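You operate a simulated robot arm through the tools that you are given. There is no shell and no other tool.

Carry out the task below with a simulated two-armed robot. There is one attempt and no reset: what you move stays moved.

TASK
Set the outfeed shutter to 50 mm on its scale.
Fine: slacken both knobs first and tighten both afterwards; the dryer is off and cold, leave it so.

Only the result counts: the job must be done as asked and must still hold three seconds after the hand-in. Knocking over, shifting, dropping, spilling or breaking anything else fails it.

THE ROBOT
Two 7-joint arms with fingered hands on one trunk that stands fixed in place. Base frame: the origin is at the foot of the trunk, x ahead of it, y to its left, z up; the work surface is at about z = 0.784. Units: m, degrees, N and s.
The left shoulder is at [0.043, 0.152, 1.174], the right one opposite. With the tool pointing down near the work surface each hand reaches from about 0.36 to 0.78 m from the base axis, measured 20 degrees to its own side. Payload 3.8 kg a hand.
Tool frame (each hand has its own): the origin (TCP) lies between the finger pads and is the grasp point; the fingertips stand 0.03 m ahead of it; z points along the fingers, y is the line along which they close. The gripper opens to 0.104 m; its body begins 0.035 m behind the TCP. The gripper is a hand of 5 fingers: y runs from the thumb to the fingers, the wrist lies at [-0.015, -0.104, -0.178] in the tool frame, and closing takes about 1.5 s.
Orientation is told as [roll, pitch, yaw] about the base's x, y, z axes, in that order, counted from this pose: with the fingers straight down and the wrist toward the robot, the tool's x, y and z point along [0, 1, 0], [1, 0, 0] and [0, 0, -1] of the base frame.

THE INTERFACE
- The arms move only by the tool drive_tool. It takes "left_series", "right_series" or both (then of equal length, played together; a hand with none holds still); each is text: rows parted by semicolons, each of 6 numbers parted by spaces: the shift along the tool's x, y, z in units of 100 mm (1.0 is 100 mm), then the turn, a rotation vector about the tool's x, y, z in units of 60 degrees (1.0 is 60 degrees). In form: dx dy dz wx wy wz; .... A call has 1 to 20 rows; each row is the pose to reach, as a shift and turn from the pose commanded when the call began, along the tool's axes at that moment. "left_grip" and "right_grip" are, for a hand that has rows, the finger opening in m, from 0 to 0.104, set as the call begins (left out, the last holds). A call with a number of a shift or a turn outside -1 to 1 is refused whole. Each row takes 0.2 s and may step no farther than 0.05 m and 8.6 degrees from the row before; otherwise, or with a gripper value out of range, the whole call is refused. A pose out of reach is approached as far as the arm can. The call stops where the force on the tool passes 40 N (or 10 N more than at its start, if that is more) or the arm is blocked; 0.2 s more then pass. Each finger travels about 0.072 m/s and halts on what it meets, pressing with about 29 N; the grip force reading is that of the motor and also rises with nothing between the fingers. The clock runs only during rows and for 0.2 s after the last one: add rows that repeat a pose to give the fingers time. It gives the time, the measured TCP pose, the force on the tool (base axes), the opening and the grip force at its end, in the units of the frame above (readings bear some noise), with the torque about the TCP (base axes, N m) and any sound that the robot's microphone picked up.
- Cameras (640 x 400 px; columns grow to the right, rows downward): "scene" is now at [0.1338, -0.0395, 1.3343]; the picture's right is [-0.43, -0.90, 0.05], its down [-0.47, 0.18, -0.86] and it looks along [0.77, -0.39, -0.50] (base axes); focal length 309 px, centre (320, 200). "left" rides on the left gripper at [-0.08, -0.078, -0.141] in its tool frame; the picture's right is [-0.78, -0.30, 0.56], its down [0.54, -0.78, 0.33] and it looks along [0.33, 0.56, 0.76] (tool axes); focal length 247 px, centre (320, 200). "right" rides on the right gripper at [0.08, -0.078, -0.141] in its tool frame; the picture's right is [-0.78, 0.30, -0.56], its down [-0.53, -0.78, 0.33] and it looks along [-0.33, 0.56, 0.76] (tool axes); focal length 247 px, centre (320, 200). There is no depth. A picture from a camera that has moved, and an enlarged one, comes with that camera's place and axes in the base frame and with its lens.
- capture(camera): a new picture of that camera. The clock stands still meanwhile.
- move_column(by): moves the trunk up (or, below 0, down) by that many m; the arms and the scene camera ride with it, the base frame stays. It gives what a move gives, with no picture.
- move_fingers(index, middle, ring, little, thumb_bend, thumb_turn, hand): sets how far each is bent, from 0 (flat) to 1 (curled in); at 0.3 the hand is open as for a grip, at 0.7 the pads meet at the TCP. One left out holds its place. A second passes; each finger stops where it meets its share of the squeeze, and holds until it gets a number again. A gripper value or a shape takes the hand back. It gives what a move gives, with no picture; readings hold the bend of each and the force on index, middle, ring, little, thumb and palm. thumb_turn goes from beside the hand (0) to across from the fingers (1), as for a grip.
- preshape(shape, hand): the hand has 5 fingers and takes this shape, open, in about a second: jaw (thumb against the fingers, like two jaws); tri (thumb and two fingers); tip (a fingertip pinch); poke (one finger out to press); point (the index stretched); flat (the hand flat); cup (the hand cupped); fist (a fist). The gripper value then closes the fingers along that shape, each until it touches; the sizes above hold for jaw. It gives what a move gives, with no picture.
- aim_head(pan, tilt): turns the head with the scene camera to pan (to the left, within 80 degrees either way) and tilt (down, from -29 to 69), counted from straight ahead of the robot (the tilt from the chest, where the trunk bows). It gives what a move gives.
- enlarge(camera, box): a new picture of the part [left, top, right, bottom] of that camera's present view, enlarged. The clock stands still meanwhile.
- hand_in(): hands the job in; it is judged then, once.

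Nothing tells you positions but the pictures and the camera data. Unless the task says otherwise, let go and move clear before handing in.

The tools are called after "Request:" as a command line: name --argument value ..., lists and objects as JSON in quotes. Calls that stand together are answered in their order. drive_tool: Moves the arms, as the interface text tells. Its arguments: {"type":"object","properties":{"left_series":{"type":"string"},"left_grip":{"type":"number"},"right_series":{"type":"string"},"right_grip":{"type":"number"}},"required":[]} The other tools are called the same way: move_column (by) moves the trunk up or down; preshape (shape, hand) gives the hand a shape; move_fingers (index, middle, ring, little, thumb_bend, thumb_turn, hand) moves the fingers one by one; aim_head (pan, tilt) turns the head that bears the scene camera; capture (camera) takes a picture; enlarge (camera, box) takes an enlarged picture of a part of a camera's view; hand_in () hands the job in.

At the start:

```text
clock: 0.0
left_position: [0.4239, -0.0756, 1.1165]
left_tcp_rot: [0.1, 0.0, 0.1]
left_force: [0.0, 0.1, 0.0]
left_torque: [0.0, 0.02, 0.02]
left_width: 0.1037
left_gripper_force: 0.0
left_shape: jaw
left_bend: [0.3, 0.3, 0.3, 0.3, 0.3, 0.98]
left_finger forces: [0.0, 0.0, 0.1, 0.0, 0.0, 0.1]
right_position: [0.3871, -0.4538, 1.156]
right_tcp_rot: [0.0, 0.1, 0.0]
right_force: [-0.4, 0.0, -0.1]
right_torque: [-0.03, 0.0, 0.01]
right_width: 0.1037
right_gripper_force: 0.0
right_shape: jaw
right_bend: [0.3, 0.3, 0.3, 0.3, 0.3, 0.98]
right_finger forces: [0.1, 0.0, 0.1, 0.1, 0.0, 0.1]
trunk travel left (down, up): [-0.25, 0.206]
head pan, tilt (commanded): [-25.5, 24.2]
```

scene: 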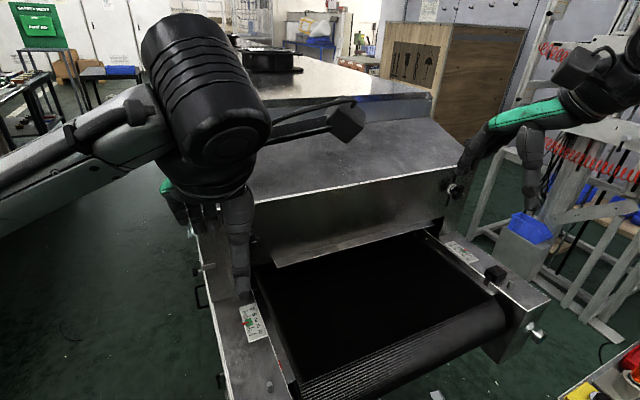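
right: 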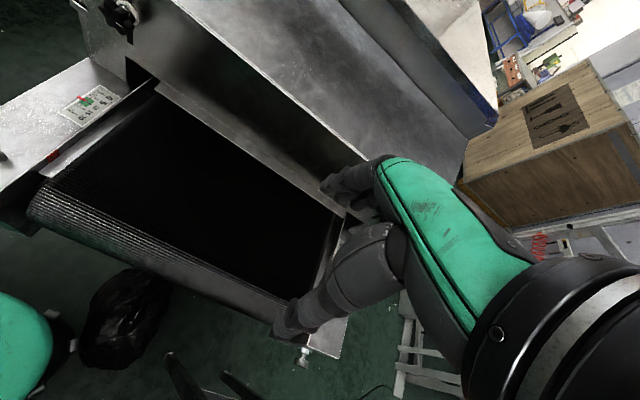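
left: 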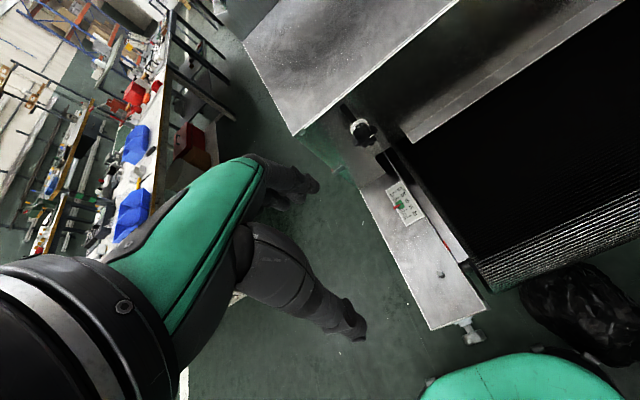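

I see a conveyor dryer ahead with a dark belt, a hinged/sliding sheet-metal shutter at its outfeed, and knobs on either side of the hood. I'll look closer with enlarged pictures before moving anything.

Request:
enlarge --camera "scene" --box '[400, 140, 560, 340]'

Request:
enlarge --camera "left" --box '[320, 90, 500, 260]'

Request:
enlarge --camera "right" --box '[0, 0, 220, 180]'

Request:
enlarge --camera "scene" --box '[160, 160, 320, 360]'

```text
2.00 times, centred on (480, 240) of scene
camera zoom: at [0.1338, -0.0395, 1.3343], right [-0.43, -0.9, 0.05], down [-0.47, 0.18, -0.86], along [0.77, -0.39, -0.5], focal length 618 px, centre (0, 120)
```

zoom: 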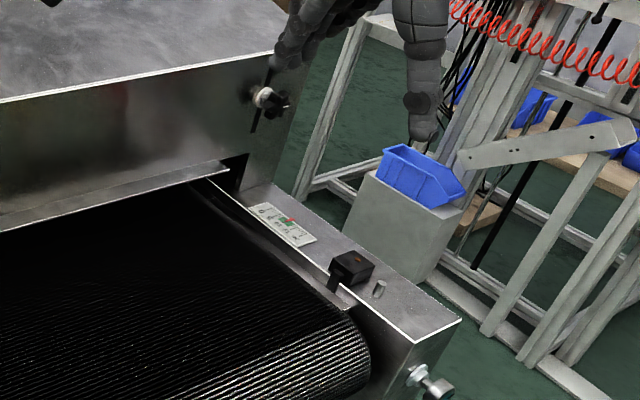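

```text
2.35 times, centred on (410, 175) of left
camera zoom: at [0.3468, -0.1567, 1.2593], right [-0.3, -0.78, -0.56], down [-0.78, 0.54, -0.33], along [0.56, 0.33, -0.76], focal length 581 px, centre (108, 259)
```

zoom: 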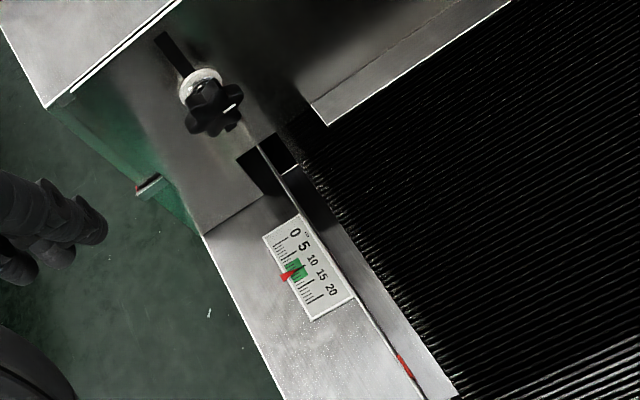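

```text
2.22 times, centred on (110, 90) of right
camera zoom: at [0.3089, -0.3731, 1.2971], right [0.3, -0.78, 0.56], down [-0.78, -0.53, -0.33], along [0.55, -0.33, -0.76], focal length 549 px, centre (787, 444)
```

zoom: 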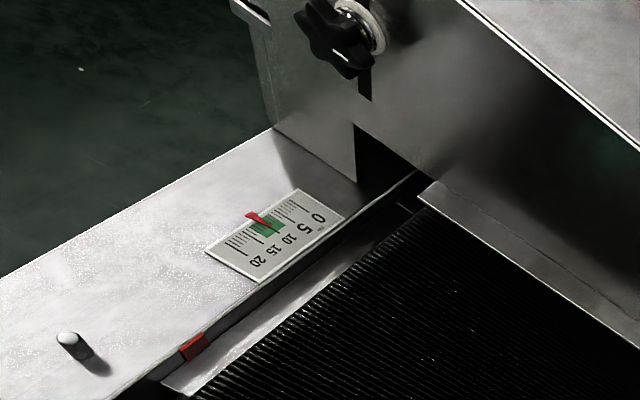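

```text
2.00 times, centred on (240, 260) of scene
camera zoom: at [0.1338, -0.0395, 1.3343], right [-0.43, -0.9, 0.05], down [-0.47, 0.18, -0.86], along [0.77, -0.39, -0.5], focal length 618 px, centre (480, 80)
```

zoom: 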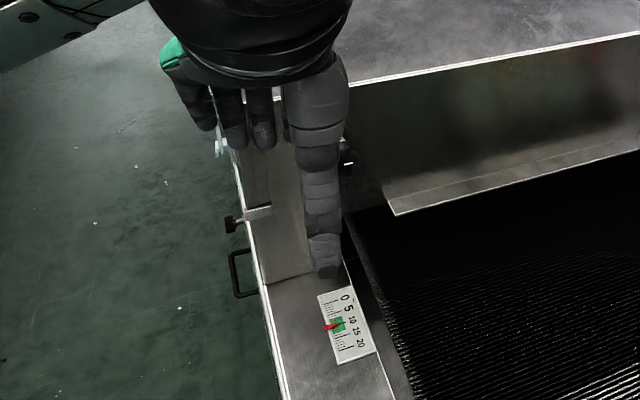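

The left hand blocks the view of the left knob (I estimate the left knob near [0.60, -0.14, 0.99], the right one near [0.60, -0.645, 0.99]). I'll move the left hand to the side and the right hand a little outward to get a clear look at the shutter and its scale.

Request:
drive_tool --left_series "0.5 0 0 0 0 0; 1 0 0 0 0 0"

Request:
drive_tool --left_series "0.5 0 0 0 0 0; 1 0 0 0 0 0"

Request:
capture --camera "scene"

Request:
capture --camera "left"

```text
clock: 0.6
left_position: [0.4237, 0.0268, 1.1159]
left_tcp_rot: [0.0, 0.0, 0.0]
left_force: [0.3, 0.4, -0.2]
left_torque: [0.0, 0.01, 0.02]
left_width: 0.1039
left_gripper_force: 0.0
left_shape: jaw
left_bend: [0.3, 0.3, 0.3, 0.3, 0.3, 0.98]
left_finger forces: [0.1, 0.1, 0.0, 0.0, 0.0, 0.0]
right_position: [0.3871, -0.4513, 1.1575]
right_tcp_rot: [-0.1, 0.0, 0.0]
right_force: [0.6, 0.3, 0.4]
right_torque: [0.01, -0.02, 0.02]
right_width: 0.1035
right_gripper_force: 0.0
right_shape: jaw
right_bend: [0.3, 0.3, 0.3, 0.3, 0.3, 0.98]
right_finger forces: [0.0, 0.0, 0.0, 0.0, 0.0, 0.0]
trunk travel left (down, up): [-0.25, 0.206]
head pan, tilt (commanded): [-25.5, 24.2]
```

```text
clock: 1.2
left_position: [0.4242, 0.1272, 1.1176]
left_tcp_rot: [-0.1, -0.1, 0.0]
left_force: [-0.9, 0.7, 0.1]
left_torque: [-0.01, 0.05, 0.02]
left_width: 0.1039
left_gripper_force: 0.0
left_shape: jaw
left_bend: [0.3, 0.3, 0.3, 0.3, 0.3, 0.98]
left_finger forces: [0.0, 0.0, 0.0, 0.0, 0.1, 0.0]
right_position: [0.3873, -0.4505, 1.1571]
right_tcp_rot: [-0.1, 0.0, -0.1]
right_force: [-0.4, 0.8, -1.1]
right_torque: [-0.01, -0.04, 0.01]
right_width: 0.1038
right_gripper_force: 0.1
right_shape: jaw
right_bend: [0.3, 0.3, 0.3, 0.3, 0.3, 0.98]
right_finger forces: [0.1, 0.1, 0.0, 0.0, 0.0, 0.0]
trunk travel left (down, up): [-0.25, 0.206]
head pan, tilt (commanded): [-25.5, 24.2]
```

```text
taken
camera scene: at [0.133, -0.0368, 1.3345], right [-0.43, -0.9, 0.05], down [-0.47, 0.17, -0.87], along [0.77, -0.39, -0.5], focal length 309 px, centre (320, 200)
```

scene: 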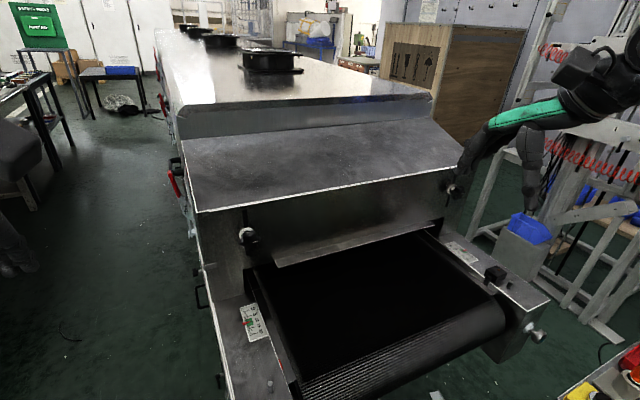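

```text
taken
camera left: at [0.3468, 0.0473, 1.2596], right [-0.3, -0.78, -0.56], down [-0.78, 0.54, -0.33], along [0.56, 0.33, -0.76], focal length 247 px, centre (320, 200)
```

left: 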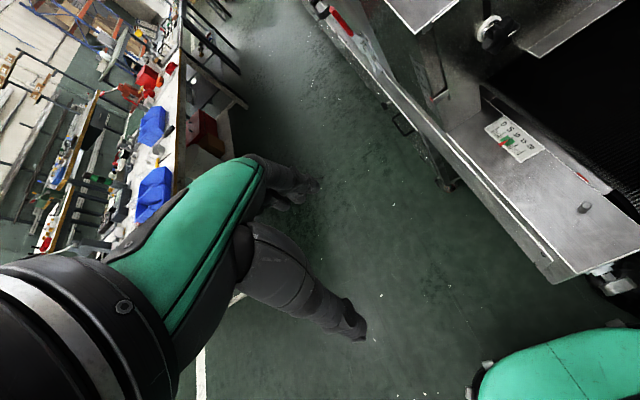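

Request:
enlarge --camera "scene" --box '[180, 180, 340, 280]'

Request:
enlarge --camera "scene" --box '[210, 290, 290, 350]'

Request:
enlarge --camera "scene" --box '[400, 150, 520, 290]'

Request:
enlarge --camera "left" --box '[400, 0, 640, 190]'

```text
4.00 times, centred on (260, 230) of scene
camera zoom: at [0.133, -0.0368, 1.3345], right [-0.43, -0.9, 0.05], down [-0.47, 0.17, -0.87], along [0.77, -0.39, -0.5], focal length 1236 px, centre (560, 80)
```

zoom: 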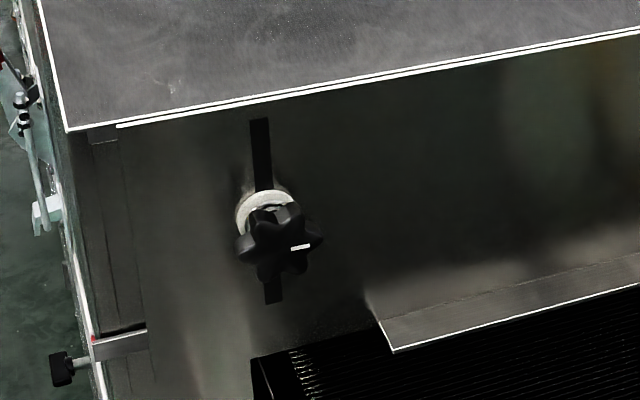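

```text
6.67 times, centred on (250, 320) of scene
camera zoom: at [0.133, -0.0368, 1.3345], right [-0.43, -0.9, 0.05], down [-0.47, 0.17, -0.87], along [0.77, -0.39, -0.5], focal length 2059 px, centre (787, -600)
```

zoom: 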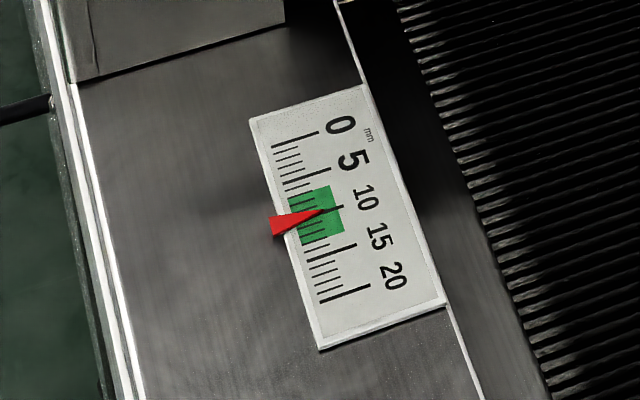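

```text
2.86 times, centred on (460, 220) of scene
camera zoom: at [0.133, -0.0368, 1.3345], right [-0.43, -0.9, 0.05], down [-0.47, 0.17, -0.87], along [0.77, -0.39, -0.5], focal length 883 px, centre (-80, 143)
```

zoom: 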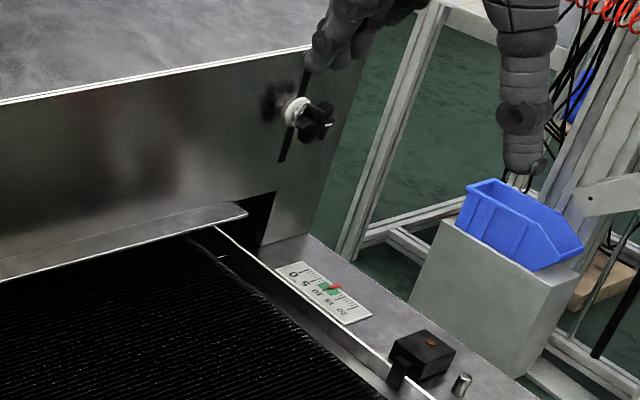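

```text
2.11 times, centred on (520, 95) of left
camera zoom: at [0.3468, 0.0473, 1.2596], right [-0.3, -0.78, -0.56], down [-0.78, 0.54, -0.33], along [0.56, 0.33, -0.76], focal length 520 px, centre (-101, 421)
```

zoom: 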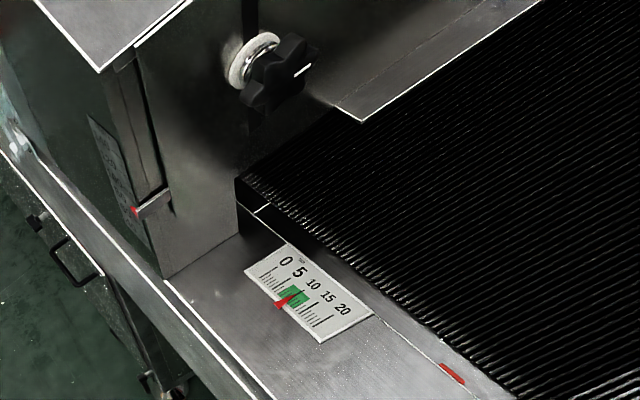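

The shutter seems to be the front plate with two star knobs in slots, and a bracket with a red pointer reaches round to a scale on the left side wall of the hood. The little 0–20 scales on the rails look like belt tracking gauges and not the shutter's scale. I'll swing the left hand camera round to look at the left side wall.

Request:
drive_tool --left_series "0 0 0 0 0 0.13; 0 0 0 0 0 0.26; 0 0 0 0 0 0.39; 0 0 0 0 0 0.52; 0 0 0 0 0 0.65; 0 0 0 0 0 0.78; 0 0 0 0 0 0.91; 0 0 0 0 0 1"

Request:
capture --camera "left"

```text
clock: 3.0
left_position: [0.4246, 0.1244, 1.1164]
left_tcp_rot: [0.1, 0.1, -60.2]
left_force: [0.3, 0.4, -0.1]
left_torque: [-0.01, -0.05, 0.0]
left_width: 0.1038
left_gripper_force: 0.0
left_shape: jaw
left_bend: [0.3, 0.3, 0.3, 0.3, 0.3, 0.98]
left_finger forces: [0.0, 0.0, 0.1, 0.1, 0.0, 0.1]
right_position: [0.3875, -0.4528, 1.1555]
right_tcp_rot: [0.0, 0.1, 0.0]
right_force: [0.2, -1.0, 0.0]
right_torque: [0.02, 0.0, -0.01]
right_width: 0.1039
right_gripper_force: 0.0
right_shape: jaw
right_bend: [0.3, 0.3, 0.3, 0.3, 0.3, 0.98]
right_finger forces: [0.1, 0.1, 0.0, 0.0, 0.0, 0.0]
trunk travel left (down, up): [-0.25, 0.206]
head pan, tilt (commanded): [-25.5, 24.2]
```

```text
taken
camera left: at [0.3167, 0.1511, 1.2592], right [-0.82, -0.13, -0.56], down [0.08, 0.94, -0.33], along [0.57, -0.32, -0.76], focal length 247 px, centre (320, 200)
```

left: 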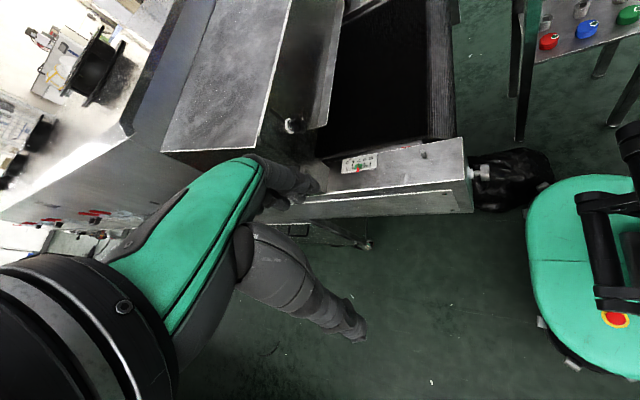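

The hand's own fingers hide the side scale from here. I'll move the left hand forward (along +x, left of the dryer over open floor) so the scale appears in the free part of the picture.

Request:
drive_tool --left_series "0.43 0.25 0 0 0 0; 0.866 0.5 0 0 0 0"

Request:
drive_tool --left_series "0.43 0.25 0.2 0 0 0; 0.866 0.5 0.4 0 0 0"

Request:
capture --camera "left"

Request:
capture --camera "scene"

```text
refused: row 2 steps farther than a row can; nothing moved
```

```text
refused: row 1 steps farther than a row can; nothing moved
```

```text
taken
camera left: at [0.3167, 0.1511, 1.2592], right [-0.82, -0.13, -0.56], down [0.08, 0.94, -0.33], along [0.57, -0.32, -0.76], focal length 247 px, centre (320, 200)
```

left: 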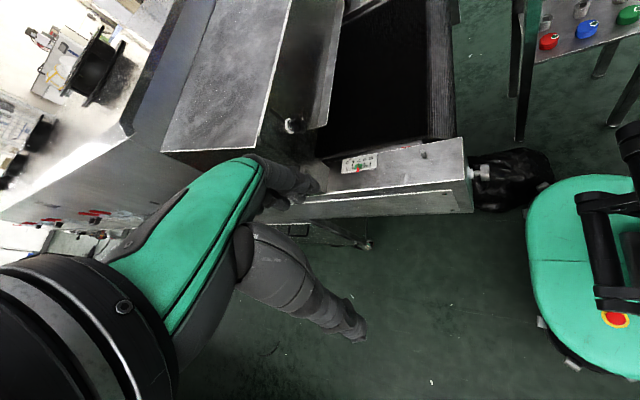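

```text
taken
camera scene: at [0.134, -0.0394, 1.3343], right [-0.43, -0.9, 0.05], down [-0.47, 0.18, -0.86], along [0.77, -0.39, -0.5], focal length 309 px, centre (320, 200)
```

scene: 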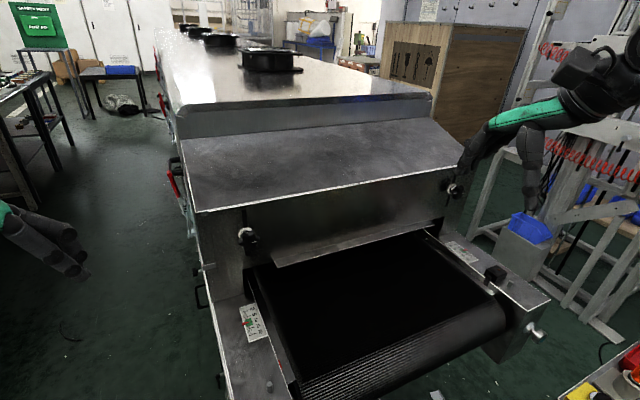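

The rows must stay under 50 mm, so I'll repeat the forward move with finer rows.

Request:
drive_tool --left_series "0.3 0.17 0.1 0 0 0; 0.6 0.34 0.2 0 0 0; 0.866 0.5 0.3 0 0 0"

Request:
drive_tool --left_series "0.3 0.17 0.1 0 0 0; 0.6 0.34 0.2 0 0 0; 0.866 0.5 0.3 0 0 0"

Request:
capture --camera "left"

Request:
capture --camera "scene"

```text
clock: 3.8
left_position: [0.5247, 0.125, 1.0849]
left_tcp_rot: [0.0, 0.1, -60.0]
left_force: [0.4, 0.4, -0.2]
left_torque: [0.04, 0.02, 0.02]
left_width: 0.1035
left_gripper_force: 0.1
left_shape: jaw
left_bend: [0.3, 0.3, 0.3, 0.3, 0.3, 0.98]
left_finger forces: [0.0, 0.0, 0.0, 0.1, 0.1, 0.0]
right_position: [0.3881, -0.4532, 1.1555]
right_tcp_rot: [0.0, 0.1, 0.0]
right_force: [-0.5, -0.3, 0.1]
right_torque: [0.0, 0.0, 0.01]
right_width: 0.1036
right_gripper_force: 0.1
right_shape: jaw
right_bend: [0.3, 0.3, 0.3, 0.3, 0.3, 0.98]
right_finger forces: [0.0, 0.0, 0.1, 0.0, 0.0, 0.1]
trunk travel left (down, up): [-0.25, 0.206]
head pan, tilt (commanded): [-25.5, 24.2]
```

```text
clock: 4.6
left_position: [0.6245, 0.1235, 1.0553]
left_tcp_rot: [0.0, 0.0, -60.2]
left_force: [-0.5, -0.2, -0.2]
left_torque: [-0.01, 0.01, 0.04]
left_width: 0.1034
left_gripper_force: 0.0
left_shape: jaw
left_bend: [0.3, 0.3, 0.3, 0.3, 0.3, 0.98]
left_finger forces: [0.1, 0.0, 0.0, 0.1, 0.1, 0.0]
right_position: [0.3879, -0.453, 1.1563]
right_tcp_rot: [-0.1, 0.1, 0.0]
right_force: [0.0, -0.2, -0.2]
right_torque: [-0.01, 0.0, -0.01]
right_width: 0.1036
right_gripper_force: 0.0
right_shape: jaw
right_bend: [0.3, 0.3, 0.3, 0.3, 0.3, 0.98]
right_finger forces: [0.0, 0.0, 0.1, 0.0, 0.0, 0.0]
trunk travel left (down, up): [-0.25, 0.206]
head pan, tilt (commanded): [-25.5, 24.2]
```

```text
taken
camera left: at [0.5166, 0.15, 1.1977], right [-0.82, -0.13, -0.56], down [0.08, 0.94, -0.33], along [0.57, -0.31, -0.76], focal length 247 px, centre (320, 200)
```

left: 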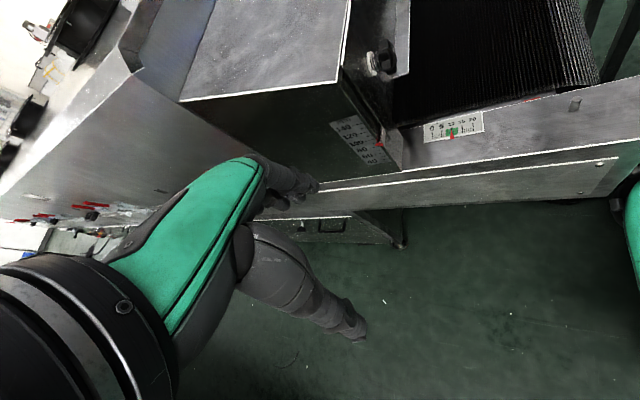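

```text
taken
camera scene: at [0.1344, -0.0398, 1.3342], right [-0.43, -0.9, 0.05], down [-0.47, 0.18, -0.86], along [0.77, -0.39, -0.5], focal length 309 px, centre (320, 200)
```

scene: 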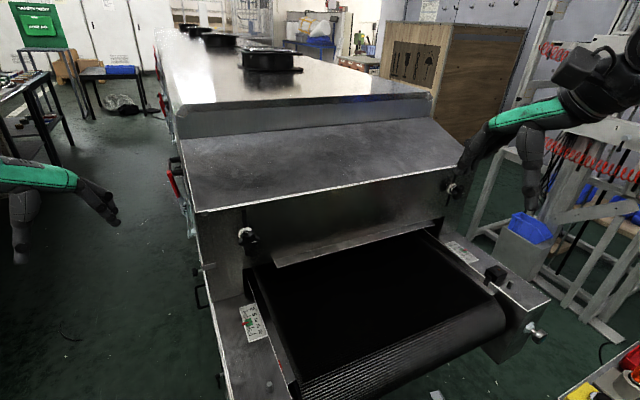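

Now the side wall is visible: a vertical scale (numbers about 30…180) with a red pointer. I'll enlarge it to read it.

Request:
enlarge --camera "left" --box '[310, 100, 430, 190]'

Request:
enlarge --camera "left" --box '[330, 30, 490, 150]'

```text
4.44 times, centred on (370, 145) of left
camera zoom: at [0.5166, 0.15, 1.1977], right [-0.82, -0.13, -0.56], down [0.08, 0.94, -0.33], along [0.57, -0.31, -0.76], focal length 1098 px, centre (98, 444)
```

zoom: 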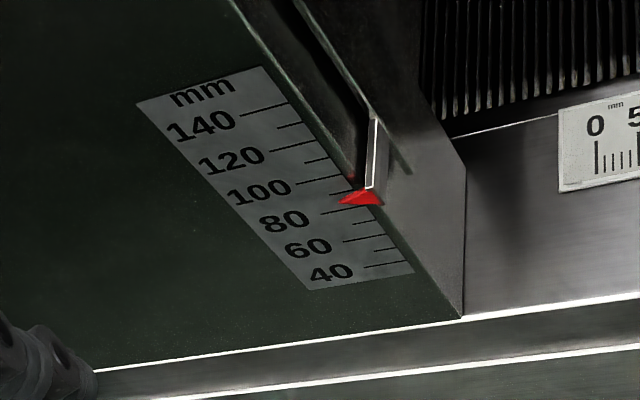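

```text
3.33 times, centred on (410, 90) of left
camera zoom: at [0.5166, 0.15, 1.1977], right [-0.82, -0.13, -0.56], down [0.08, 0.94, -0.33], along [0.57, -0.31, -0.76], focal length 823 px, centre (20, 567)
```

zoom: 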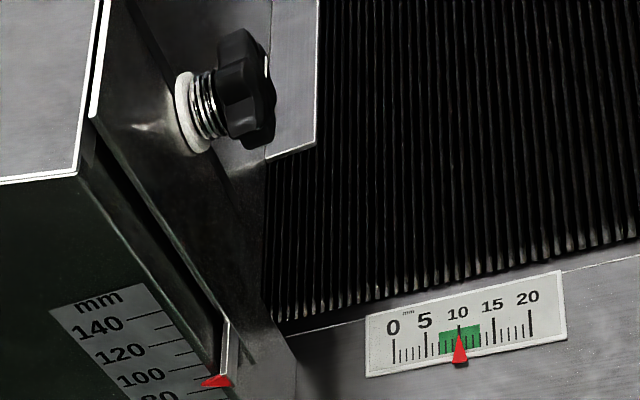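

The shutter's scale is on the hood's left side wall: 40–140 mm in 10 mm ticks, and its pointer now reads roughly 85–88 mm, so the shutter must go down about 37 mm. I take the knobs to be at about [0.610, -0.132, 0.966] (left) and [0.610, -0.686, 0.965] (right), ~50 mm wide, axes along x. Next I bring the right hand round so its fingers point forward (+x) with the wrist toward the middle.

Request:
drive_tool --right_series "-0.12 0.11 0 -0.072 0.072 0.072; -0.25 0.22 0 -0.144 0.144 0.144; -0.37 0.33 0 -0.216 0.216 0.216; -0.5 0.45 0 -0.289 0.289 0.289; -0.62 0.56 0 -0.361 0.361 0.361; -0.75 0.67 0 -0.433 0.433 0.433; -0.87 0.78 0 -0.505 0.505 0.505; -1 0.9 0 -0.577 0.577 0.577"

Request:
capture --camera "scene"

```text
clock: 6.4
left_position: [0.6238, 0.1233, 1.0555]
left_tcp_rot: [-0.1, -0.1, -60.0]
left_force: [0.0, -0.4, -0.6]
left_torque: [0.01, -0.01, 0.0]
left_width: 0.1034
left_gripper_force: 0.2
left_shape: jaw
left_bend: [0.3, 0.3, 0.3, 0.3, 0.3, 0.98]
left_finger forces: [0.1, 0.0, 0.0, 0.0, 0.0, 0.1]
right_position: [0.4769, -0.5547, 1.1565]
right_tcp_rot: [45.0, -19.5, -45.2]
right_force: [0.1, -0.4, 0.6]
right_torque: [-0.01, -0.02, 0.03]
right_width: 0.1036
right_gripper_force: 0.0
right_shape: jaw
right_bend: [0.3, 0.3, 0.3, 0.3, 0.3, 0.98]
right_finger forces: [0.1, 0.0, 0.1, 0.0, 0.0, 0.0]
trunk travel left (down, up): [-0.25, 0.206]
head pan, tilt (commanded): [-25.5, 24.2]
```

```text
taken
camera scene: at [0.1343, -0.0395, 1.3343], right [-0.43, -0.9, 0.05], down [-0.47, 0.18, -0.86], along [0.77, -0.39, -0.5], focal length 309 px, centre (320, 200)
```

scene: 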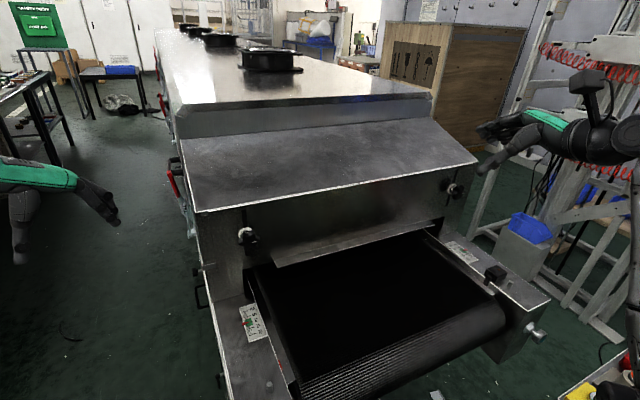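

The right hand turned as planned. I'll do the second half of the turn so that the fingers point along +x, and drift toward the right knob.

Request:
drive_tool --right_series "-0.12 0.03 0.03 -0.072 0.072 0.072; -0.23 0.06 0.06 -0.144 0.144 0.144; -0.35 0.09 0.09 -0.216 0.216 0.216; -0.46 0.12 0.12 -0.289 0.289 0.289; -0.58 0.15 0.15 -0.361 0.361 0.361; -0.7 0.18 0.18 -0.433 0.433 0.433; -0.81 0.21 0.21 -0.505 0.505 0.505; -0.93 0.23 0.23 -0.577 0.577 0.577"

Request:
capture --camera "scene"

Request:
capture --camera "right"

```text
clock: 8.2
left_position: [0.6245, 0.1232, 1.055]
left_tcp_rot: [0.0, 0.1, -59.9]
left_force: [0.0, 0.5, -0.3]
left_torque: [-0.02, -0.02, 0.06]
left_width: 0.1036
left_gripper_force: 0.0
left_shape: jaw
left_bend: [0.3, 0.3, 0.3, 0.3, 0.3, 0.98]
left_finger forces: [0.0, 0.0, 0.0, 0.1, 0.0, 0.0]
right_position: [0.4762, -0.6222, 1.087]
right_tcp_rot: [89.9, 0.0, -90.2]
right_force: [-0.7, -0.1, -0.3]
right_torque: [0.01, 0.0, -0.02]
right_width: 0.1038
right_gripper_force: 0.2
right_shape: jaw
right_bend: [0.3, 0.3, 0.3, 0.3, 0.3, 0.98]
right_finger forces: [0.0, 0.0, 0.0, 0.1, 0.0, 0.0]
trunk travel left (down, up): [-0.25, 0.206]
head pan, tilt (commanded): [-25.5, 24.2]
```

```text
taken
camera scene: at [0.1344, -0.039, 1.3343], right [-0.43, -0.9, 0.05], down [-0.47, 0.18, -0.86], along [0.77, -0.39, -0.5], focal length 309 px, centre (320, 200)
```

scene: 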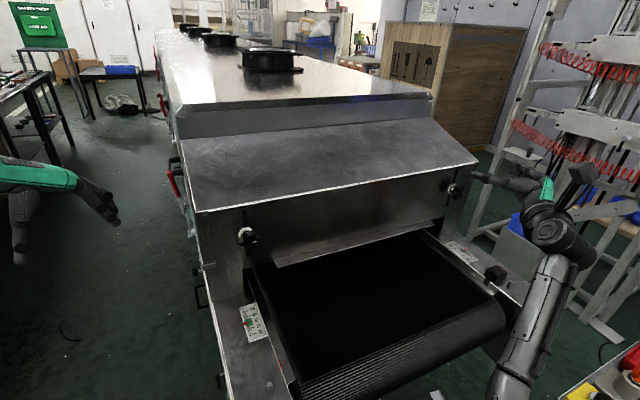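

```text
taken
camera right: at [0.334, -0.545, 1.1666], right [-0.56, -0.3, -0.78], down [0.33, 0.78, -0.54], along [0.76, -0.56, -0.33], focal length 247 px, centre (320, 200)
```

right: 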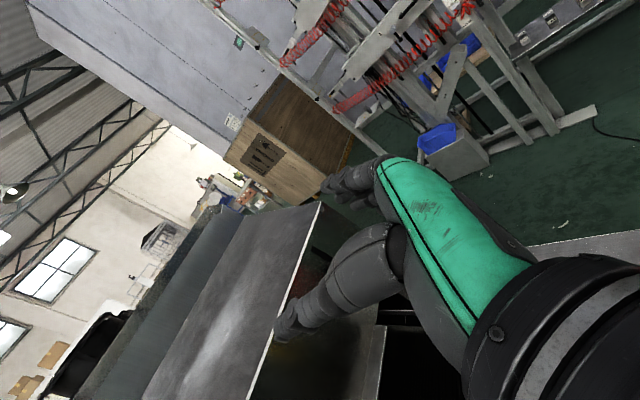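

The right hand now points forward. Before closing in I'll zoom on both knobs to fix their positions more accurately.

Request:
enlarge --camera "scene" --box '[425, 160, 489, 200]'

Request:
enlarge --camera "scene" --box '[213, 210, 277, 250]'

Request:
enlarge --camera "left" --box '[310, 30, 470, 130]'

```text
10.00 times, centred on (457, 180) of scene
camera zoom: at [0.1344, -0.039, 1.3343], right [-0.43, -0.9, 0.05], down [-0.47, 0.18, -0.86], along [0.77, -0.39, -0.5], focal length 3089 px, centre (-1050, 400)
```

zoom: 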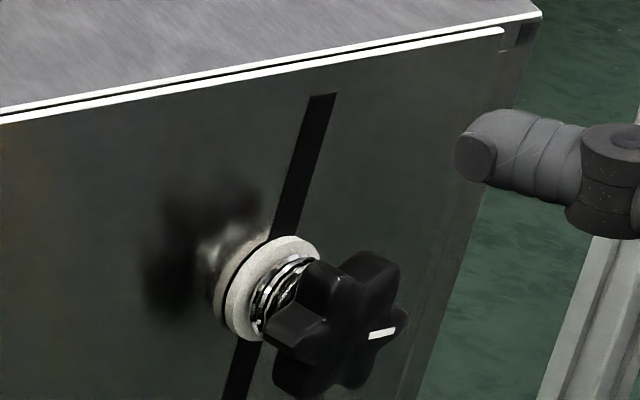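

```text
10.00 times, centred on (245, 230) of scene
camera zoom: at [0.1344, -0.039, 1.3343], right [-0.43, -0.9, 0.05], down [-0.47, 0.18, -0.86], along [0.77, -0.39, -0.5], focal length 3089 px, centre (1070, -100)
```

zoom: 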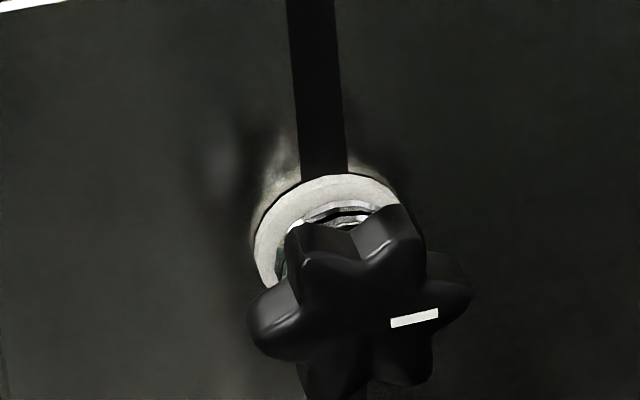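

```text
4.00 times, centred on (390, 80) of left
camera zoom: at [0.5162, 0.1507, 1.198], right [-0.82, -0.13, -0.56], down [0.08, 0.94, -0.33], along [0.57, -0.31, -0.76], focal length 988 px, centre (40, 680)
```

zoom: 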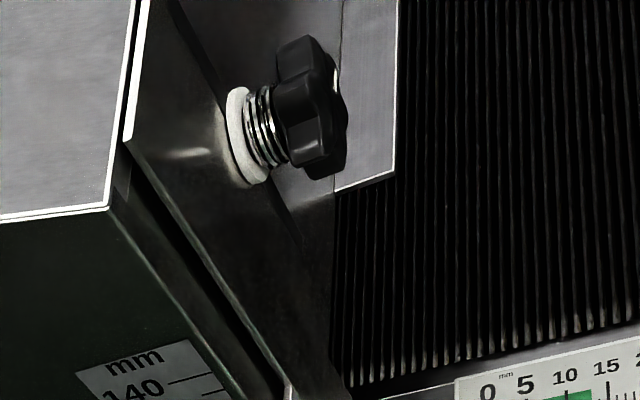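

Both knobs show a white mark at about 3 o'clock. I'll align the right hand with the right knob's axis (y≈-0.684, z≈0.966) while staying short of it in x, and roll it so the wrist is at about 10 o'clock.

Request:
drive_tool --right_series "-0.25 0.155 0.03 0 0 0; -0.5 0.31 0.06 0 0 0; -0.75 0.465 0.1 0 0 0; -1 0.62 0.14 0 0 0"

Request:
drive_tool --right_series "-0.04 0 0 0 0 0.13; -0.08 0 0 0 0 0.26; -0.12 0 0 0 0 0.39; -0.16 0 0 0 0 0.52; -0.21 0 0 0 0 0.65; -0.21 0 0 0 0 0.75"

Request:
capture --camera "scene"

Request:
capture --camera "right"

```text
clock: 9.2
left_position: [0.6227, 0.124, 1.0568]
left_tcp_rot: [0.0, 0.0, -60.2]
left_force: [-0.1, -0.5, 0.1]
left_torque: [0.03, 0.02, -0.02]
left_width: 0.1038
left_gripper_force: 0.1
left_shape: jaw
left_bend: [0.3, 0.3, 0.3, 0.3, 0.3, 0.98]
left_finger forces: [0.0, 0.0, 0.0, 0.0, 0.1, 0.1]
right_position: [0.4889, -0.6855, 0.9867]
right_tcp_rot: [89.9, -0.1, -89.9]
right_force: [-0.1, -0.7, -0.1]
right_torque: [-0.01, -0.01, 0.01]
right_width: 0.1036
right_gripper_force: 0.1
right_shape: jaw
right_bend: [0.3, 0.3, 0.3, 0.3, 0.3, 0.98]
right_finger forces: [0.0, 0.0, 0.0, 0.0, 0.1, 0.0]
trunk travel left (down, up): [-0.25, 0.206]
head pan, tilt (commanded): [-25.5, 24.2]
```

```text
clock: 10.6
left_position: [0.6231, 0.1243, 1.0556]
left_tcp_rot: [0.0, 0.1, -60.1]
left_force: [-0.7, -0.4, 0.1]
left_torque: [-0.03, -0.01, 0.01]
left_width: 0.1038
left_gripper_force: 0.1
left_shape: jaw
left_bend: [0.3, 0.3, 0.3, 0.3, 0.3, 0.98]
left_finger forces: [0.1, 0.1, 0.0, 0.0, 0.0, 0.0]
right_position: [0.4903, -0.6842, 0.9658]
right_tcp_rot: [89.9, 45.1, -90.0]
right_force: [0.2, -0.4, -0.5]
right_torque: [0.02, -0.04, 0.03]
right_width: 0.1039
right_gripper_force: 0.1
right_shape: jaw
right_bend: [0.3, 0.3, 0.3, 0.3, 0.3, 0.98]
right_finger forces: [0.0, 0.0, 0.0, 0.0, 0.0, 0.0]
trunk travel left (down, up): [-0.25, 0.206]
head pan, tilt (commanded): [-25.5, 24.2]
```

```text
taken
camera scene: at [0.134, -0.0394, 1.3343], right [-0.43, -0.9, 0.05], down [-0.47, 0.18, -0.86], along [0.77, -0.39, -0.5], focal length 309 px, centre (320, 200)
```

scene: 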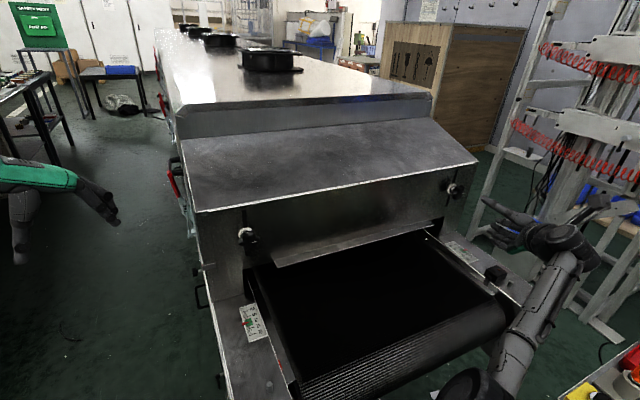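

```text
taken
camera right: at [0.3484, -0.6869, 1.0772], right [-0.56, 0.34, -0.76], down [0.33, 0.93, 0.17], along [0.76, -0.16, -0.63], focal length 247 px, centre (320, 200)
```

right: 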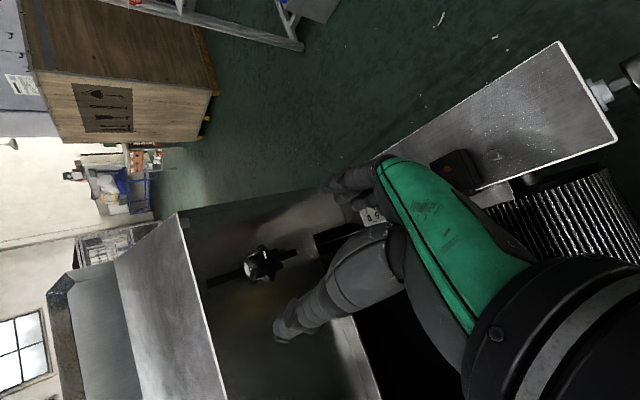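

Request:
enlarge --camera "right" --box '[200, 210, 344, 300]'

Request:
enlarge --camera "scene" --box '[425, 160, 585, 260]'

```text
4.44 times, centred on (272, 255) of right
camera zoom: at [0.3484, -0.6869, 1.0772], right [-0.56, 0.34, -0.76], down [0.33, 0.93, 0.17], along [0.76, -0.16, -0.63], focal length 1098 px, centre (533, -44)
```

zoom: 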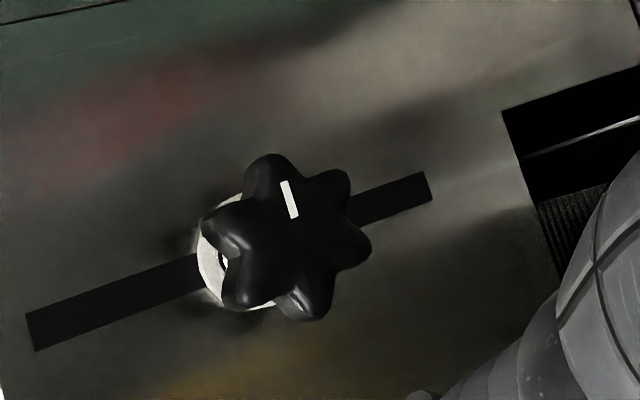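

```text
4.00 times, centred on (505, 210) of scene
camera zoom: at [0.134, -0.0394, 1.3343], right [-0.43, -0.9, 0.05], down [-0.47, 0.18, -0.86], along [0.77, -0.39, -0.5], focal length 1236 px, centre (-420, 160)
```

zoom: 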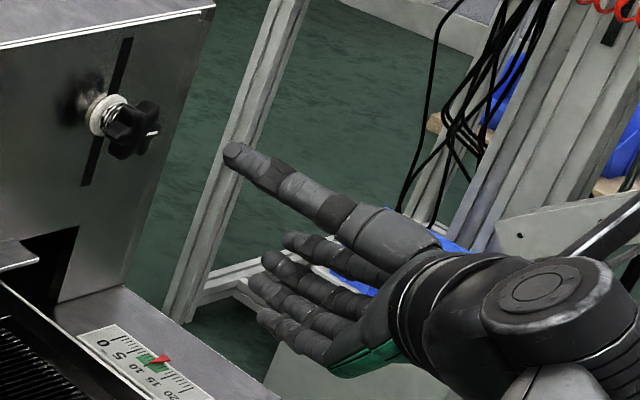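

Knob seen from the right camera agrees (≈[0.60, -0.685, 0.967]). I'll advance the open right hand straight along x around the knob.

Request:
drive_tool --right_series "0 0 0.25 0 0 0; 0 0 0.5 0 0 0; 0 0 0.75 0 0 0; 0 0 0.9 0 0 0; 0 0 1 0 0 0"

Request:
enlarge --camera "scene" --box '[400, 140, 560, 240]'

Request:
capture --camera "right"

```text
clock: 11.8
left_position: [0.6232, 0.1237, 1.0562]
left_tcp_rot: [0.0, 0.0, -60.0]
left_force: [0.6, -0.1, 0.4]
left_torque: [0.02, 0.04, 0.0]
left_width: 0.1039
left_gripper_force: 0.1
left_shape: jaw
left_bend: [0.3, 0.3, 0.3, 0.3, 0.3, 0.98]
left_finger forces: [0.0, 0.0, 0.0, 0.0, 0.0, 0.1]
right_position: [0.5907, -0.6854, 0.9673]
right_tcp_rot: [90.0, 44.9, -90.2]
right_force: [0.5, 0.1, 0.1]
right_torque: [-0.03, 0.0, 0.02]
right_width: 0.1036
right_gripper_force: 0.1
right_shape: jaw
right_bend: [0.3, 0.3, 0.3, 0.3, 0.3, 0.98]
right_finger forces: [0.0, 0.0, 0.0, 0.0, 0.0, 0.0]
trunk travel left (down, up): [-0.25, 0.206]
head pan, tilt (commanded): [-25.5, 24.2]
```

```text
4.00 times, centred on (480, 190) of scene
camera zoom: at [0.1341, -0.0394, 1.3343], right [-0.43, -0.9, 0.05], down [-0.47, 0.18, -0.86], along [0.77, -0.39, -0.5], focal length 1236 px, centre (-320, 240)
```

zoom: 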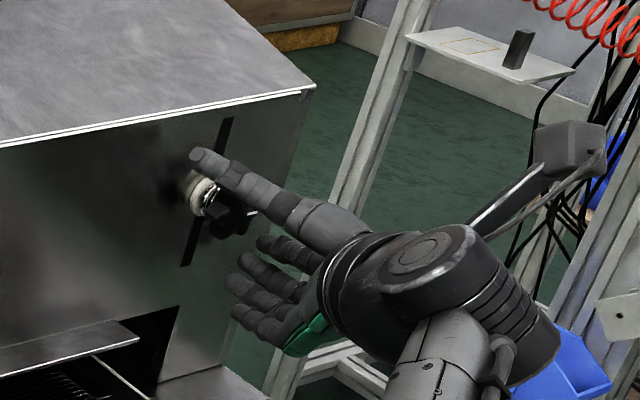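

```text
taken
camera right: at [0.4485, -0.6866, 1.0779], right [-0.56, 0.34, -0.76], down [0.33, 0.93, 0.17], along [0.76, -0.16, -0.63], focal length 247 px, centre (320, 200)
```

right: 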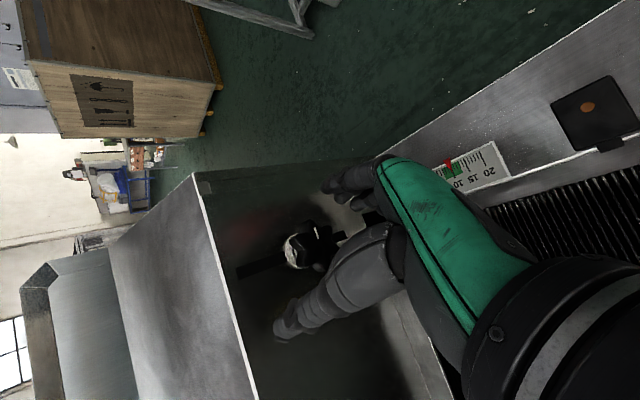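

Nothing touched so far; the knob sits between thumb and fingers. I'll go 10 mm deeper and close the fingers on the knob.

Request:
drive_tool --right_series "0 0 0.05 0 0 0; 0 0 0.1 0 0 0"

Request:
drive_tool --right_series "0 0 0 0 0 0; 0 0 0 0 0 0; 0 0 0 0 0 0; 0 0 0 0 0 0; 0 0 0 0 0 0; 0 0 0 0 0 0; 0 0 0 0 0 0; 0 0 0 0 0 0" --right_grip 0

Request:
enlarge --camera "scene" --box '[400, 140, 560, 240]'

Request:
enlarge --camera "right" --box '[200, 160, 440, 360]'

```text
clock: 12.4
left_position: [0.6226, 0.1235, 1.0548]
left_tcp_rot: [0.0, 0.0, -60.0]
left_force: [0.1, -0.2, -0.8]
left_torque: [-0.02, -0.02, 0.04]
left_width: 0.1037
left_gripper_force: 0.1
left_shape: jaw
left_bend: [0.3, 0.3, 0.3, 0.3, 0.3, 0.98]
left_finger forces: [0.0, 0.1, 0.0, 0.0, 0.0, 0.0]
right_position: [0.6018, -0.6852, 0.9665]
right_tcp_rot: [89.8, 44.9, -90.1]
right_force: [-0.6, 0.2, -0.2]
right_torque: [-0.01, 0.01, -0.03]
right_width: 0.1034
right_gripper_force: 0.0
right_shape: jaw
right_bend: [0.3, 0.3, 0.3, 0.3, 0.3, 0.98]
right_finger forces: [0.0, 0.1, 0.0, 0.0, 0.0, 0.1]
trunk travel left (down, up): [-0.25, 0.206]
head pan, tilt (commanded): [-25.5, 24.2]
```

```text
clock: 14.2
left_position: [0.6251, 0.1256, 1.0553]
left_tcp_rot: [-0.1, 0.1, -60.0]
left_force: [0.2, -0.4, -0.8]
left_torque: [0.01, 0.03, 0.02]
left_width: 0.1035
left_gripper_force: 0.1
left_shape: jaw
left_bend: [0.3, 0.3, 0.3, 0.3, 0.3, 0.98]
left_finger forces: [0.0, 0.1, 0.0, 0.0, 0.1, 0.0]
right_position: [0.6041, -0.6832, 0.9667]
right_tcp_rot: [89.8, 44.8, -90.0]
right_force: [13.0, 2.8, 7.8]
right_torque: [-0.03, -0.1, 0.06]
right_width: 0.028
right_gripper_force: 29.0
right_shape: jaw
right_bend: [0.74, 0.61, 0.62, 0.59, 0.76, 1.0]
right_finger forces: [14.4, 5.8, 0.1, 0.0, 27.9, 0.0]
trunk travel left (down, up): [-0.25, 0.206]
head pan, tilt (commanded): [-25.5, 24.2]
```

```text
4.00 times, centred on (480, 190) of scene
camera zoom: at [0.1357, -0.0376, 1.3342], right [-0.43, -0.9, 0.05], down [-0.47, 0.17, -0.86], along [0.77, -0.39, -0.5], focal length 1236 px, centre (-320, 240)
```

zoom: 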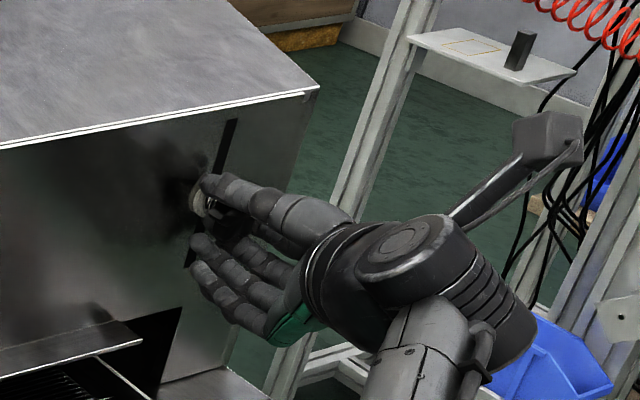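

```text
2.00 times, centred on (320, 260) of right
camera zoom: at [0.4612, -0.6846, 1.0784], right [-0.56, 0.34, -0.76], down [0.33, 0.93, 0.17], along [0.76, -0.16, -0.63], focal length 494 px, centre (320, 80)
```

zoom: 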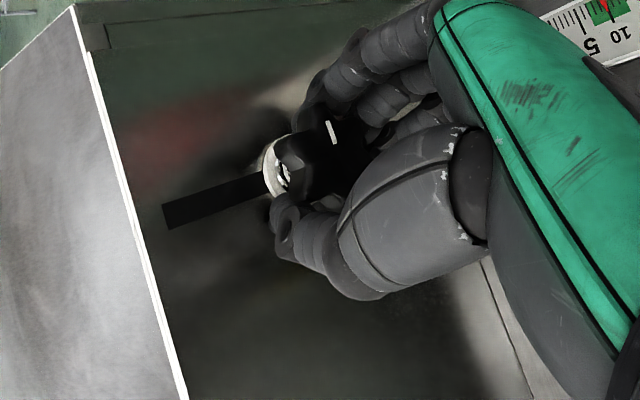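

The thumb and index/middle hold the right knob. Now I'll turn it counter-clockwise (seen from the front), i.e. negative about tool z, by 30° and check.

Request:
drive_tool --right_series "0 0 0 0 0 -0.1; 0 0 0 0 0 -0.2; 0 0 0 0 0 -0.3; 0 0 0 0 0 -0.4; 0 0 0 0 0 -0.5"

Request:
enlarge --camera "right" --box '[200, 160, 440, 360]'

Request:
enlarge --camera "scene" --box '[400, 140, 560, 240]'

```text
clock: 15.4
left_position: [0.6257, 0.126, 1.0555]
left_tcp_rot: [-0.1, 0.0, -60.0]
left_force: [-0.5, 0.1, -0.7]
left_torque: [0.02, -0.02, -0.04]
left_width: 0.1036
left_gripper_force: 0.0
left_shape: jaw
left_bend: [0.3, 0.3, 0.3, 0.3, 0.3, 0.98]
left_finger forces: [0.1, 0.0, 0.1, 0.0, 0.0, 0.0]
right_position: [0.6024, -0.6818, 0.9647]
right_tcp_rot: [89.7, 14.7, -90.0]
right_force: [15.8, 7.8, 3.0]
right_torque: [0.07, -0.03, 0.15]
right_width: 0.0277
right_gripper_force: 29.1
right_shape: jaw
right_bend: [0.74, 0.62, 0.62, 0.59, 0.76, 1.0]
right_finger forces: [13.6, 7.2, 0.0, 0.0, 26.8, 0.1]
trunk travel left (down, up): [-0.25, 0.206]
head pan, tilt (commanded): [-25.5, 24.2]
```

```text
2.00 times, centred on (320, 260) of right
camera zoom: at [0.4615, -0.6282, 1.0622], right [-0.56, -0.09, -0.82], down [0.33, 0.89, -0.32], along [0.76, -0.45, -0.47], focal length 494 px, centre (320, 80)
```

zoom: 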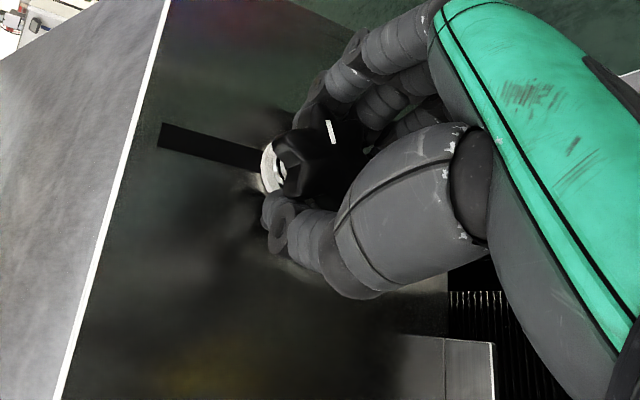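

```text
4.00 times, centred on (480, 190) of scene
camera zoom: at [0.1363, -0.0374, 1.3341], right [-0.43, -0.9, 0.05], down [-0.47, 0.17, -0.86], along [0.77, -0.39, -0.5], focal length 1236 px, centre (-320, 240)
```

zoom: 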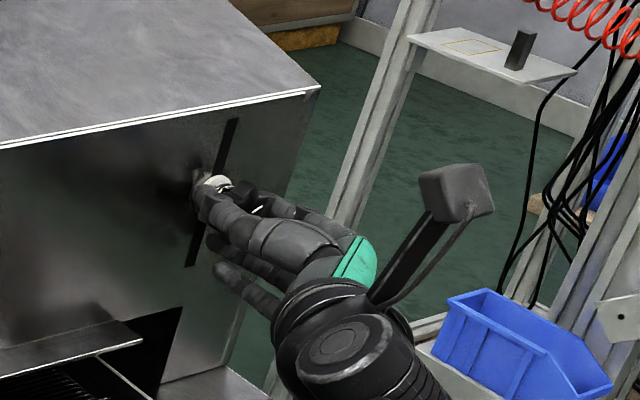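

The knob turned with the hand (its white mark stays fixed in the hand's view). I'll continue another 50° counter-clockwise.

Request:
drive_tool --right_series "0 0 0 0 0 -0.12; 0 0 0 0 0 -0.24; 0 0 0 0 0 -0.36; 0 0 0 0 0 -0.48; 0 0 0 0 0 -0.6; 0 0 0 0 0 -0.72; 0 0 0 0 0 -0.84"

Request:
enlarge --camera "right" --box '[200, 160, 440, 360]'

Request:
capture --camera "scene"

```text
clock: 17.0
left_position: [0.6263, 0.1238, 1.0538]
left_tcp_rot: [-0.2, 0.1, -60.0]
left_force: [0.9, 0.4, -0.4]
left_torque: [0.05, -0.01, 0.0]
left_width: 0.1037
left_gripper_force: 0.1
left_shape: jaw
left_bend: [0.3, 0.3, 0.3, 0.3, 0.3, 0.98]
left_finger forces: [0.0, 0.0, 0.0, 0.0, 0.1, 0.1]
right_position: [0.6029, -0.6851, 0.9621]
right_tcp_rot: [89.4, -35.6, -89.5]
right_force: [13.2, 9.5, -7.7]
right_torque: [0.04, 0.07, 0.08]
right_width: 0.0276
right_gripper_force: 29.1
right_shape: jaw
right_bend: [0.74, 0.63, 0.62, 0.59, 0.76, 1.0]
right_finger forces: [13.0, 6.2, 0.0, 0.0, 29.7, 0.0]
trunk travel left (down, up): [-0.25, 0.206]
head pan, tilt (commanded): [-25.5, 24.2]
```

```text
2.00 times, centred on (320, 260) of right
camera zoom: at [0.4613, -0.5744, 0.9838], right [-0.56, -0.69, -0.45], down [0.33, 0.32, -0.89], along [0.76, -0.65, 0.05], focal length 494 px, centre (320, 80)
```

zoom: 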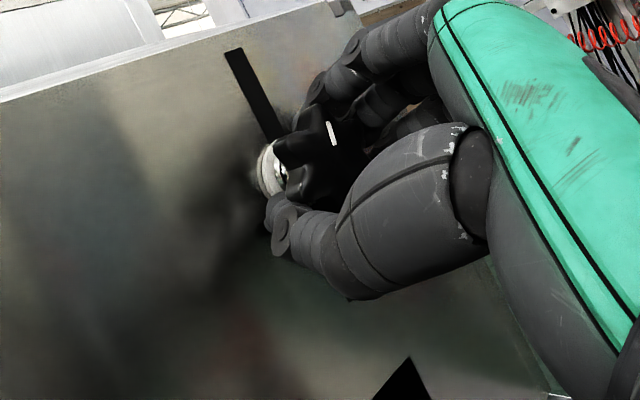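

```text
taken
camera scene: at [0.1377, -0.0385, 1.3338], right [-0.43, -0.9, 0.05], down [-0.47, 0.18, -0.86], along [0.77, -0.39, -0.5], focal length 309 px, centre (320, 200)
```

scene: 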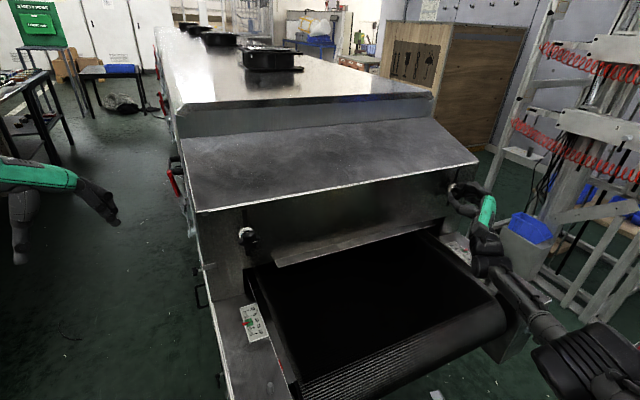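

The knob has turned about 80° now. The forearm is close to the black box on the right rail, so I'll look closely there before doing more.

Request:
enlarge --camera "scene" --box '[430, 170, 590, 290]'

Request:
capture --camera "left"

```text
3.33 times, centred on (510, 230) of scene
camera zoom: at [0.1377, -0.0385, 1.3338], right [-0.43, -0.9, 0.05], down [-0.47, 0.18, -0.86], along [0.77, -0.39, -0.5], focal length 1030 px, centre (-313, 100)
```

zoom: 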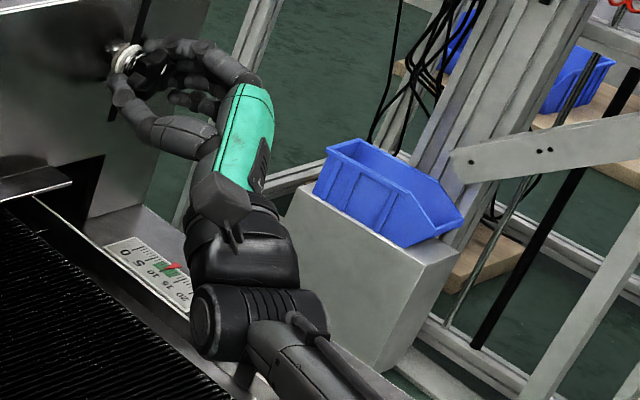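

```text
taken
camera left: at [0.5192, 0.1511, 1.1964], right [-0.82, -0.13, -0.55], down [0.07, 0.94, -0.33], along [0.56, -0.32, -0.76], focal length 247 px, centre (320, 200)
```

left: 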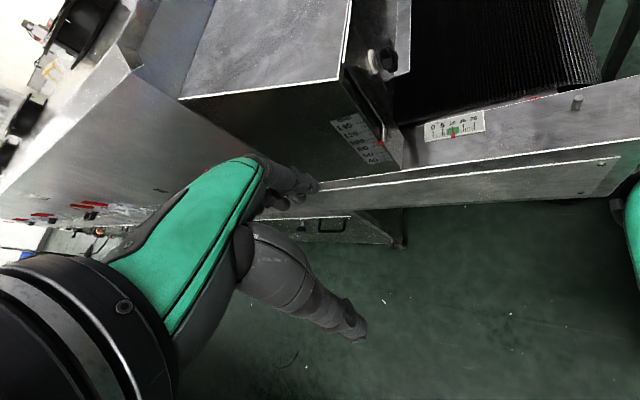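

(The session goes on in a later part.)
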